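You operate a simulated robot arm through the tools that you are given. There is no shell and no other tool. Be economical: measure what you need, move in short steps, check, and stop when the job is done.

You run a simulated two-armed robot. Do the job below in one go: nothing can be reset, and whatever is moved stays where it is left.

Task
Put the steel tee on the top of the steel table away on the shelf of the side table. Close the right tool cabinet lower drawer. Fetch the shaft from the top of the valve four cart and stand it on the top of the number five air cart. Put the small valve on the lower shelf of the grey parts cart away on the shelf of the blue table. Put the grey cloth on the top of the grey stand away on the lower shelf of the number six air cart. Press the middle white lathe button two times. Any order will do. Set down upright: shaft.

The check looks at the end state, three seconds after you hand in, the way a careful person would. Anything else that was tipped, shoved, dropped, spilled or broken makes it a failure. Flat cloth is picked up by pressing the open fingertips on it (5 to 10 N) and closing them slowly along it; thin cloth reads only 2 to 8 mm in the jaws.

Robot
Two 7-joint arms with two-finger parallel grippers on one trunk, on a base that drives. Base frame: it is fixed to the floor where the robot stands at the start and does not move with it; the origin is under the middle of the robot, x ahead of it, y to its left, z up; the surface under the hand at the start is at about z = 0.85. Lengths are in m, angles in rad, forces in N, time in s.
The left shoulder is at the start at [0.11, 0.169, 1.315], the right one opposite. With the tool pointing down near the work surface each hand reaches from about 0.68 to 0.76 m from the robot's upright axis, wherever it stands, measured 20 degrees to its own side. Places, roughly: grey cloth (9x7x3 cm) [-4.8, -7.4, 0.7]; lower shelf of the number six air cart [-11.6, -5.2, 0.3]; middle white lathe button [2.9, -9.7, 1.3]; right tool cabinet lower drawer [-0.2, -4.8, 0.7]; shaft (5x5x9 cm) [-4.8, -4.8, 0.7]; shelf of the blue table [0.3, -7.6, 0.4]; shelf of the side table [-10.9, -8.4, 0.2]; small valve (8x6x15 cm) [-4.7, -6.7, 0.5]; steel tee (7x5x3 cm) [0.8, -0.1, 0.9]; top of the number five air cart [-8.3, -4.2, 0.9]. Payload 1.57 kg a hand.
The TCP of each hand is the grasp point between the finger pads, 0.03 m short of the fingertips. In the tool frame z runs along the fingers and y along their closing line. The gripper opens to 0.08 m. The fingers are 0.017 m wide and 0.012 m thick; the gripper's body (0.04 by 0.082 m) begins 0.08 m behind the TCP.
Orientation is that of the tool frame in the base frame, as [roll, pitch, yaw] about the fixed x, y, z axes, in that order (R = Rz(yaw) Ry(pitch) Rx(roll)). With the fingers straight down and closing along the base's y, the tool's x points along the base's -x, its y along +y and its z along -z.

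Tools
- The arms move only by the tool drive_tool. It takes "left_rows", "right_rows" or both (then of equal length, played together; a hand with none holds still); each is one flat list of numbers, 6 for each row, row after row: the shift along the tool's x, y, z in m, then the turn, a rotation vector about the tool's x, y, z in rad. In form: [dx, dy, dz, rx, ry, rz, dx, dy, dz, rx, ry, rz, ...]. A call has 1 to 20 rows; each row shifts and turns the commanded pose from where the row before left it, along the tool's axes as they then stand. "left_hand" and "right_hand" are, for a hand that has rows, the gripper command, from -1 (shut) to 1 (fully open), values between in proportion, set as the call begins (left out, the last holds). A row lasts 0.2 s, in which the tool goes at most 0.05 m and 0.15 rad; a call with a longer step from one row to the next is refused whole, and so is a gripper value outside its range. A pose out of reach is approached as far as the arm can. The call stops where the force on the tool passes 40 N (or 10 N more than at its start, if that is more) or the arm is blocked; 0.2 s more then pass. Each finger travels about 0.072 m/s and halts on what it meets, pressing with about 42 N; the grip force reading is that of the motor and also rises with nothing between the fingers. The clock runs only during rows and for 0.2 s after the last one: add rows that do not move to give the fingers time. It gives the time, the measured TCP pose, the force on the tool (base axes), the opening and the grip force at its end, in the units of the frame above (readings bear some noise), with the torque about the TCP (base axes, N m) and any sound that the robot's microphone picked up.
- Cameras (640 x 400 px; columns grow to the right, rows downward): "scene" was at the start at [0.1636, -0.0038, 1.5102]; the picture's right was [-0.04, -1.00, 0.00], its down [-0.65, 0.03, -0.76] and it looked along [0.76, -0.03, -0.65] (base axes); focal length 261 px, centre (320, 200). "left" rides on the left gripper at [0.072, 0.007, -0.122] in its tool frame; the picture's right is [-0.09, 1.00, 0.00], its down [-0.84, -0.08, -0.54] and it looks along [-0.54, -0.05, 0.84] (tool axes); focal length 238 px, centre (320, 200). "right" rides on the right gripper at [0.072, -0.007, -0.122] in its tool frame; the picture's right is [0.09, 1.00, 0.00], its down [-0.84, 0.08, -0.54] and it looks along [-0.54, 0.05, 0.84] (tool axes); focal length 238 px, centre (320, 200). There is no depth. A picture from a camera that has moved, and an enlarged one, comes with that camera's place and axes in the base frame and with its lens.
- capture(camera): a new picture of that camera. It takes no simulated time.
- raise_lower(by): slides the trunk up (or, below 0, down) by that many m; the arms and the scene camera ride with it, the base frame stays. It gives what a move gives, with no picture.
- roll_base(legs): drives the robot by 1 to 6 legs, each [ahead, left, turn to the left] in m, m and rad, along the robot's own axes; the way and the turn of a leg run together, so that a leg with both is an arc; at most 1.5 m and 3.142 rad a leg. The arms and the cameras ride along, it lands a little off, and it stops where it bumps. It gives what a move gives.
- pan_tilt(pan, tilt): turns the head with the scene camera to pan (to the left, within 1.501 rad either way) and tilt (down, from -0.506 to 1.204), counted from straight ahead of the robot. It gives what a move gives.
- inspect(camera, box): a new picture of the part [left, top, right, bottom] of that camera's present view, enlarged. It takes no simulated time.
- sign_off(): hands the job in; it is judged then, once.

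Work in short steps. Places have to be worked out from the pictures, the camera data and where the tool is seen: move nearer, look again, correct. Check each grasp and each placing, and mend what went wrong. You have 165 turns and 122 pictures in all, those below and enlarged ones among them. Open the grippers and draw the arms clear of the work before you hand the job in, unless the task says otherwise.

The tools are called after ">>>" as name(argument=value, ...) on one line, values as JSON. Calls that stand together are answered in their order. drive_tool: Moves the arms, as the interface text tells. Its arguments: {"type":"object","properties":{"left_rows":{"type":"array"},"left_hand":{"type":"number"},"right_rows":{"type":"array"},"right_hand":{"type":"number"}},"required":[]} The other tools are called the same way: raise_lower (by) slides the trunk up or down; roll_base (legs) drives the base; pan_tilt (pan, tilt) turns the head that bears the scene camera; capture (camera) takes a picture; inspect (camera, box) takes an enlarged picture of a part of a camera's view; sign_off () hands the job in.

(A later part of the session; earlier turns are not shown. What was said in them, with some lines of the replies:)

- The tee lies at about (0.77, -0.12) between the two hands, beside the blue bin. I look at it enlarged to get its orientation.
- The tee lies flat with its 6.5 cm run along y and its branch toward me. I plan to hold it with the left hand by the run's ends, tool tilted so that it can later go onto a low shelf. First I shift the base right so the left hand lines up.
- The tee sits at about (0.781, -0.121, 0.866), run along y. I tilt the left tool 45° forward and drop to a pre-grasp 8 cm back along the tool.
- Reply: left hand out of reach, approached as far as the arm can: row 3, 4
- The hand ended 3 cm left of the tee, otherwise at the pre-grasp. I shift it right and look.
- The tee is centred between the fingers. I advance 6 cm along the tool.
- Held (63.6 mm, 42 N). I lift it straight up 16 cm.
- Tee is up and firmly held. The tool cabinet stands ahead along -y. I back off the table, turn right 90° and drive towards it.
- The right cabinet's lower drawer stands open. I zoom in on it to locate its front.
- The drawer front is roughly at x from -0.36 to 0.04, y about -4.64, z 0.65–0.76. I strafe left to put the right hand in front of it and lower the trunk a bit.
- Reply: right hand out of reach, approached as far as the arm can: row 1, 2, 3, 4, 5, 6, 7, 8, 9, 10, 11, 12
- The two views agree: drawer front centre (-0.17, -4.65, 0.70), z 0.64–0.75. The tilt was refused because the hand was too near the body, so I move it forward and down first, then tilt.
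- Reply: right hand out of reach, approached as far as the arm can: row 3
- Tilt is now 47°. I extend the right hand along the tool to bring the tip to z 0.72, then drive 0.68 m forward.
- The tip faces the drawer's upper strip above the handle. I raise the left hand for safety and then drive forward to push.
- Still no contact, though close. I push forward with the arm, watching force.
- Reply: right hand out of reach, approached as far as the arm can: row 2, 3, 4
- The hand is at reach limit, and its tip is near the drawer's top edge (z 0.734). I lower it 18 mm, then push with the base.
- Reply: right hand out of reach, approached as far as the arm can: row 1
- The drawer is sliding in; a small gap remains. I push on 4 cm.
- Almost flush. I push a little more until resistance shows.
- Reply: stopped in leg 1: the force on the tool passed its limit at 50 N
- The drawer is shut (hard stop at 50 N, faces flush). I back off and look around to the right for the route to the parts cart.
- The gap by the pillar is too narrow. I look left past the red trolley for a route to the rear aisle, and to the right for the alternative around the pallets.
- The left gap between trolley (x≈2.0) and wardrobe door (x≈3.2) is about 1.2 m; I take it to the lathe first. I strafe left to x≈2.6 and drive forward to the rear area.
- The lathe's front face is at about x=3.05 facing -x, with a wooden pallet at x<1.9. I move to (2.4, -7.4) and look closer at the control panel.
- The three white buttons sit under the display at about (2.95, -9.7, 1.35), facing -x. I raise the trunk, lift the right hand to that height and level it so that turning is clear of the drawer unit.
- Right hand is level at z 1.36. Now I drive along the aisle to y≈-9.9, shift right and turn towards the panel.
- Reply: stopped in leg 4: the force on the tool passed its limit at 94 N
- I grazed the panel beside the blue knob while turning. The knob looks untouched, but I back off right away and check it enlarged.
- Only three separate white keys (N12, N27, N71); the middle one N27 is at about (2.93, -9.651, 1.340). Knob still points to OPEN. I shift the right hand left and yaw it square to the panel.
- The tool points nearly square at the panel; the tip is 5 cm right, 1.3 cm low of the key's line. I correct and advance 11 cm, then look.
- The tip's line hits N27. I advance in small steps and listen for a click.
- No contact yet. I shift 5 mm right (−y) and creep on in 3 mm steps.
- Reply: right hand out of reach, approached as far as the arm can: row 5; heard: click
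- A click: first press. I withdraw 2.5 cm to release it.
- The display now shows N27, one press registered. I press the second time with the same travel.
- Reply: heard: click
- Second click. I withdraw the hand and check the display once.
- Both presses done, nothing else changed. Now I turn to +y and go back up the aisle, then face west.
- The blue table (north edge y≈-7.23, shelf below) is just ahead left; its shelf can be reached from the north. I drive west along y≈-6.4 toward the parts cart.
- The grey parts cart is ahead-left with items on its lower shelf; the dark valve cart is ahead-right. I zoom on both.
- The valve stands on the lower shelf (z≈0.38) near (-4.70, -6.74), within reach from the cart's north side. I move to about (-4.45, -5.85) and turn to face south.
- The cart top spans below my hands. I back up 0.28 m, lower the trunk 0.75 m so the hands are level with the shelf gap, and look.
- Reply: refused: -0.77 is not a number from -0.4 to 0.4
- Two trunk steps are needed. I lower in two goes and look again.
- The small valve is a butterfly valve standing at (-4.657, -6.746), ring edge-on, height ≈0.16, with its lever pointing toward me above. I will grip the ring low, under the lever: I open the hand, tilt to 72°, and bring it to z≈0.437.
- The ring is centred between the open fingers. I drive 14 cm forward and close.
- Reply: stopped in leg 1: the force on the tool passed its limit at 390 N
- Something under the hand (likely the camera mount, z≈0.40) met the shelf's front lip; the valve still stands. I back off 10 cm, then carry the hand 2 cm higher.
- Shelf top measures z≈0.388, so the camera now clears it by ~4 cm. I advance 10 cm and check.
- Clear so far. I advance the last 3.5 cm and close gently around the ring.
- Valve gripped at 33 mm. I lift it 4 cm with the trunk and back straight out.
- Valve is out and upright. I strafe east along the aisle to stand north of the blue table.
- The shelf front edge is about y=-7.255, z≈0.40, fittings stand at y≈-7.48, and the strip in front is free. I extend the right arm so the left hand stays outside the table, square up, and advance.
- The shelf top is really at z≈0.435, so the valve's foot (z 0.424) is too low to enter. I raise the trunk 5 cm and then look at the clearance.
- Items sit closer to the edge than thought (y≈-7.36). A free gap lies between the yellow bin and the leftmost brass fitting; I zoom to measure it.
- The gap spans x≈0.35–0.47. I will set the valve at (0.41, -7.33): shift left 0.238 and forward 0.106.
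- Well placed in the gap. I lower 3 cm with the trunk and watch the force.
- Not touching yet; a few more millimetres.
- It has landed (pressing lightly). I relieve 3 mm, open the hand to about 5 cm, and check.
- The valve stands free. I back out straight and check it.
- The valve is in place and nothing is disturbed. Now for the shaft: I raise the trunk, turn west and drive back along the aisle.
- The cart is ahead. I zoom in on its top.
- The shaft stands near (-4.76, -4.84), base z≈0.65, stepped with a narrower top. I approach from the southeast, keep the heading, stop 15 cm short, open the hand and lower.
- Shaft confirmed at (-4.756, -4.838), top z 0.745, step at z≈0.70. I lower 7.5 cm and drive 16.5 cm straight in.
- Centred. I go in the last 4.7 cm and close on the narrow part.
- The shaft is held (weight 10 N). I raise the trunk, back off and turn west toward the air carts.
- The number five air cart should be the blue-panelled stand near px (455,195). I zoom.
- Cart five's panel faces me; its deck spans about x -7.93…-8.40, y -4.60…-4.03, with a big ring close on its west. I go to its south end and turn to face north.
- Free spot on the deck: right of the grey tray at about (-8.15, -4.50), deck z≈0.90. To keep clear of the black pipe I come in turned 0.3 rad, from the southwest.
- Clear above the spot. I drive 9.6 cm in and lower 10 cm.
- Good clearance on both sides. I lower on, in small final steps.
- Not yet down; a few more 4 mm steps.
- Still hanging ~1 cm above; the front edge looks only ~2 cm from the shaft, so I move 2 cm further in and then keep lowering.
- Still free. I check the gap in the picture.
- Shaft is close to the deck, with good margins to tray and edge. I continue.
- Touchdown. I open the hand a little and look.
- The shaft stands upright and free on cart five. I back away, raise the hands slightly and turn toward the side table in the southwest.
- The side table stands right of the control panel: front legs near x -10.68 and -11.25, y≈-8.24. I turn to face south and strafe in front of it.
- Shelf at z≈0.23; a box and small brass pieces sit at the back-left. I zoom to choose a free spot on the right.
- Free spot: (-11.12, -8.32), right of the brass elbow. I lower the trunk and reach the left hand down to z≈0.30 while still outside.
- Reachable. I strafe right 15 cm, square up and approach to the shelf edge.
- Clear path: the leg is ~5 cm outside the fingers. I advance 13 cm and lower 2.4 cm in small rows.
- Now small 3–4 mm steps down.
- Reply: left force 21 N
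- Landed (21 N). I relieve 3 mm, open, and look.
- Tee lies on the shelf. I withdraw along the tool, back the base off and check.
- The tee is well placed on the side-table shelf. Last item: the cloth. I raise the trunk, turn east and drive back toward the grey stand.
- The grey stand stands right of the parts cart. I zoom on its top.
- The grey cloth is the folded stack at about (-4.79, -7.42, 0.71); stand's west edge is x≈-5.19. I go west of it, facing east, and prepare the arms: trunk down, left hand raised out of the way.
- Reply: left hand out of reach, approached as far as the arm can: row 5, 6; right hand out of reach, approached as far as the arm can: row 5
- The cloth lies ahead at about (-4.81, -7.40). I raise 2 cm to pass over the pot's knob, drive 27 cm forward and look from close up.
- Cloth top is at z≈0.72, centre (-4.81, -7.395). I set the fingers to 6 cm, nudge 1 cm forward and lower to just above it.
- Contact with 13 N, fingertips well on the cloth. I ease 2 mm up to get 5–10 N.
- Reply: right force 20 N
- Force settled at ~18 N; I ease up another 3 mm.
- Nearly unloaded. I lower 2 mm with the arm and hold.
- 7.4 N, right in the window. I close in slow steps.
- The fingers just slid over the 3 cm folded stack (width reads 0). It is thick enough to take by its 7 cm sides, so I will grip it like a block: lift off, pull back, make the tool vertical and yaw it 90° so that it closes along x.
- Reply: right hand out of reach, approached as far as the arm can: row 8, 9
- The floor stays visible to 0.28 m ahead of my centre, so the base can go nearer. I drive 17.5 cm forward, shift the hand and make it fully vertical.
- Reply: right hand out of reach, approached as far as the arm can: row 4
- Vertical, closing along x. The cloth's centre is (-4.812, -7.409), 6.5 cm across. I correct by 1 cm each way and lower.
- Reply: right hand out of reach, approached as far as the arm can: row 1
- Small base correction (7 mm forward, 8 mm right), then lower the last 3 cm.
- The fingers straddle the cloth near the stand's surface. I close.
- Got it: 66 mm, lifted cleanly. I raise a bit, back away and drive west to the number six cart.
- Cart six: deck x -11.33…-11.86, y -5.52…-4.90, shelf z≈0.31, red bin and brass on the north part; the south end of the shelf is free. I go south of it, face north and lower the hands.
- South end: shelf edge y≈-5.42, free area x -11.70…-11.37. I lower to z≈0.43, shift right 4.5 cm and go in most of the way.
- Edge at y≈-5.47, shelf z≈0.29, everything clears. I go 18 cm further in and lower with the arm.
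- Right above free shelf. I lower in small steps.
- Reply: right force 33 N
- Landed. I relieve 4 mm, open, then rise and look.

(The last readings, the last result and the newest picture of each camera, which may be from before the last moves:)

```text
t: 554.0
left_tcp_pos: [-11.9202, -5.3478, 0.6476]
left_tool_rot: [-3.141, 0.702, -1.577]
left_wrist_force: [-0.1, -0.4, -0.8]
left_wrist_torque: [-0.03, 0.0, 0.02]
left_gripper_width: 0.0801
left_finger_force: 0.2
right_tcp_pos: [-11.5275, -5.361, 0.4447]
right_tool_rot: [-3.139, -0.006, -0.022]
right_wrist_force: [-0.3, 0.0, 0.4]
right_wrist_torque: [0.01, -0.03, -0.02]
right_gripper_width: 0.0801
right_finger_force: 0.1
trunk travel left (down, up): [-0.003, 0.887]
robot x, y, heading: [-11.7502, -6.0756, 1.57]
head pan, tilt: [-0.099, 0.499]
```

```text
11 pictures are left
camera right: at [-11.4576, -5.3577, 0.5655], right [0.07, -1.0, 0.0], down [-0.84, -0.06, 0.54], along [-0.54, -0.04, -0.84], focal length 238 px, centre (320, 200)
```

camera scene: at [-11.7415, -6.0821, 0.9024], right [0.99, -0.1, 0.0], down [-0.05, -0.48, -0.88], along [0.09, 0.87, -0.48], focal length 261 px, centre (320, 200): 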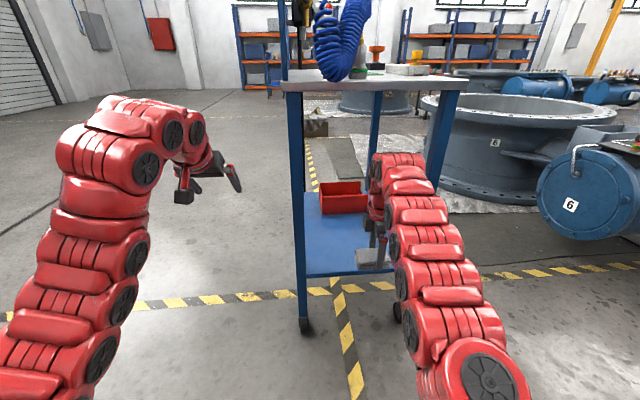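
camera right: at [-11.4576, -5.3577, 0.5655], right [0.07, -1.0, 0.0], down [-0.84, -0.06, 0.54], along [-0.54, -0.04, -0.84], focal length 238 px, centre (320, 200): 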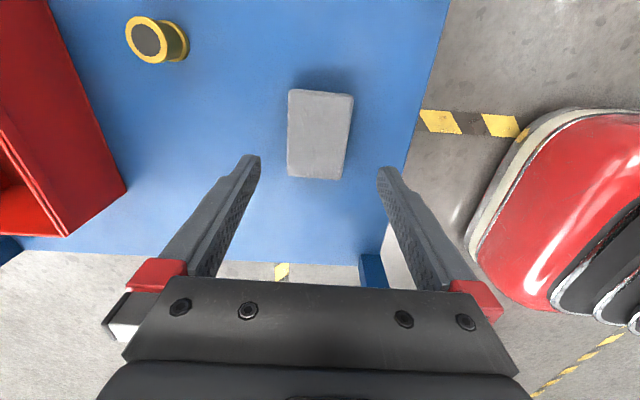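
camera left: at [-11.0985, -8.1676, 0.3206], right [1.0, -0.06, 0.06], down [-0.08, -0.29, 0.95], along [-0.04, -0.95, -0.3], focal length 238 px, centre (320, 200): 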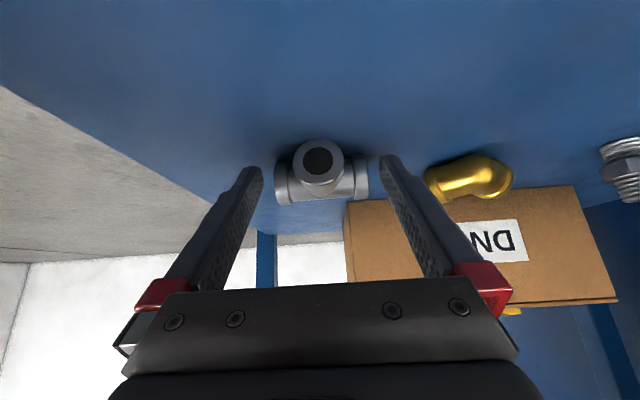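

The cloth lies flat on the lower shelf. I back straight out and take a last look at the cart.

>>> roll_base(legs=[[-0.6, 0, 0]])

>>> raise_lower(by=0.3)

>>> capture(camera="scene")

```text
t: 557.4
left_tcp_pos: [-11.9198, -5.9494, 0.6481]
left_tool_rot: [3.139, 0.702, -1.576]
left_wrist_force: [-0.8, -0.5, 0.0]
left_wrist_torque: [0.03, 0.0, 0.0]
left_gripper_width: 0.0799
left_finger_force: 0.0
right_tcp_pos: [-11.5283, -5.9645, 0.4439]
right_tool_rot: [-3.14, -0.004, -0.028]
right_wrist_force: [0.2, 0.3, 0.3]
right_wrist_torque: [0.01, 0.02, -0.02]
right_gripper_width: 0.08
right_finger_force: 0.0
trunk travel left (down, up): [-0.003, 0.887]
robot x, y, heading: [-11.7514, -6.6765, 1.56]
head pan, tilt: [-0.099, 0.499]
```

```text
t: 560.4
left_tcp_pos: [-11.9207, -5.9483, 0.9483]
left_tool_rot: [3.138, 0.7, -1.577]
left_wrist_force: [-0.2, -0.1, -0.4]
left_wrist_torque: [-0.03, 0.0, -0.01]
left_gripper_width: 0.0802
left_finger_force: 0.1
right_tcp_pos: [-11.528, -5.9634, 0.7436]
right_tool_rot: [-3.14, -0.004, -0.025]
right_wrist_force: [0.6, -0.7, 0.0]
right_wrist_torque: [0.0, 0.01, 0.02]
right_gripper_width: 0.0802
right_finger_force: 0.0
trunk travel left (down, up): [-0.303, 0.587]
robot x, y, heading: [-11.7495, -6.6777, 1.562]
head pan, tilt: [-0.099, 0.499]
```

```text
10 pictures are left
camera scene: at [-11.7437, -6.5053, 1.2024], right [0.99, -0.11, 0.0], down [-0.05, -0.48, -0.88], along [0.09, 0.87, -0.48], focal length 261 px, centre (320, 200)
```

scene: 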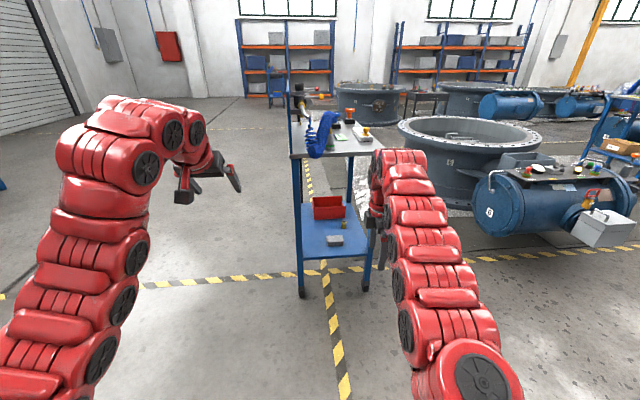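

All items are in place, both hands are open and clear, and nothing was knocked over. I hand in.

>>> sign_off()

```text
The job is handed in.
```

All six jobs are done and handed in:

- **Steel tee:** on the shelf of the side table.
- **Right tool cabinet lower drawer:** pushed shut to a hard stop.
- **Lathe:** the middle white button (N27) was pressed twice, with a click each time.
- **Small valve:** on the shelf of the blue table.
- **Shaft:** upright on the top of the number five air cart.
- **Grey cloth:** on the lower shelf of the number six air cart.

I made two unplanned contacts, and the pictures afterwards showed no damage from either. The right hand touched the lathe panel at 94 N while turning. It also hit the grey parts cart's lower shelf at 390 N, and the valve on that shelf stayed standing.
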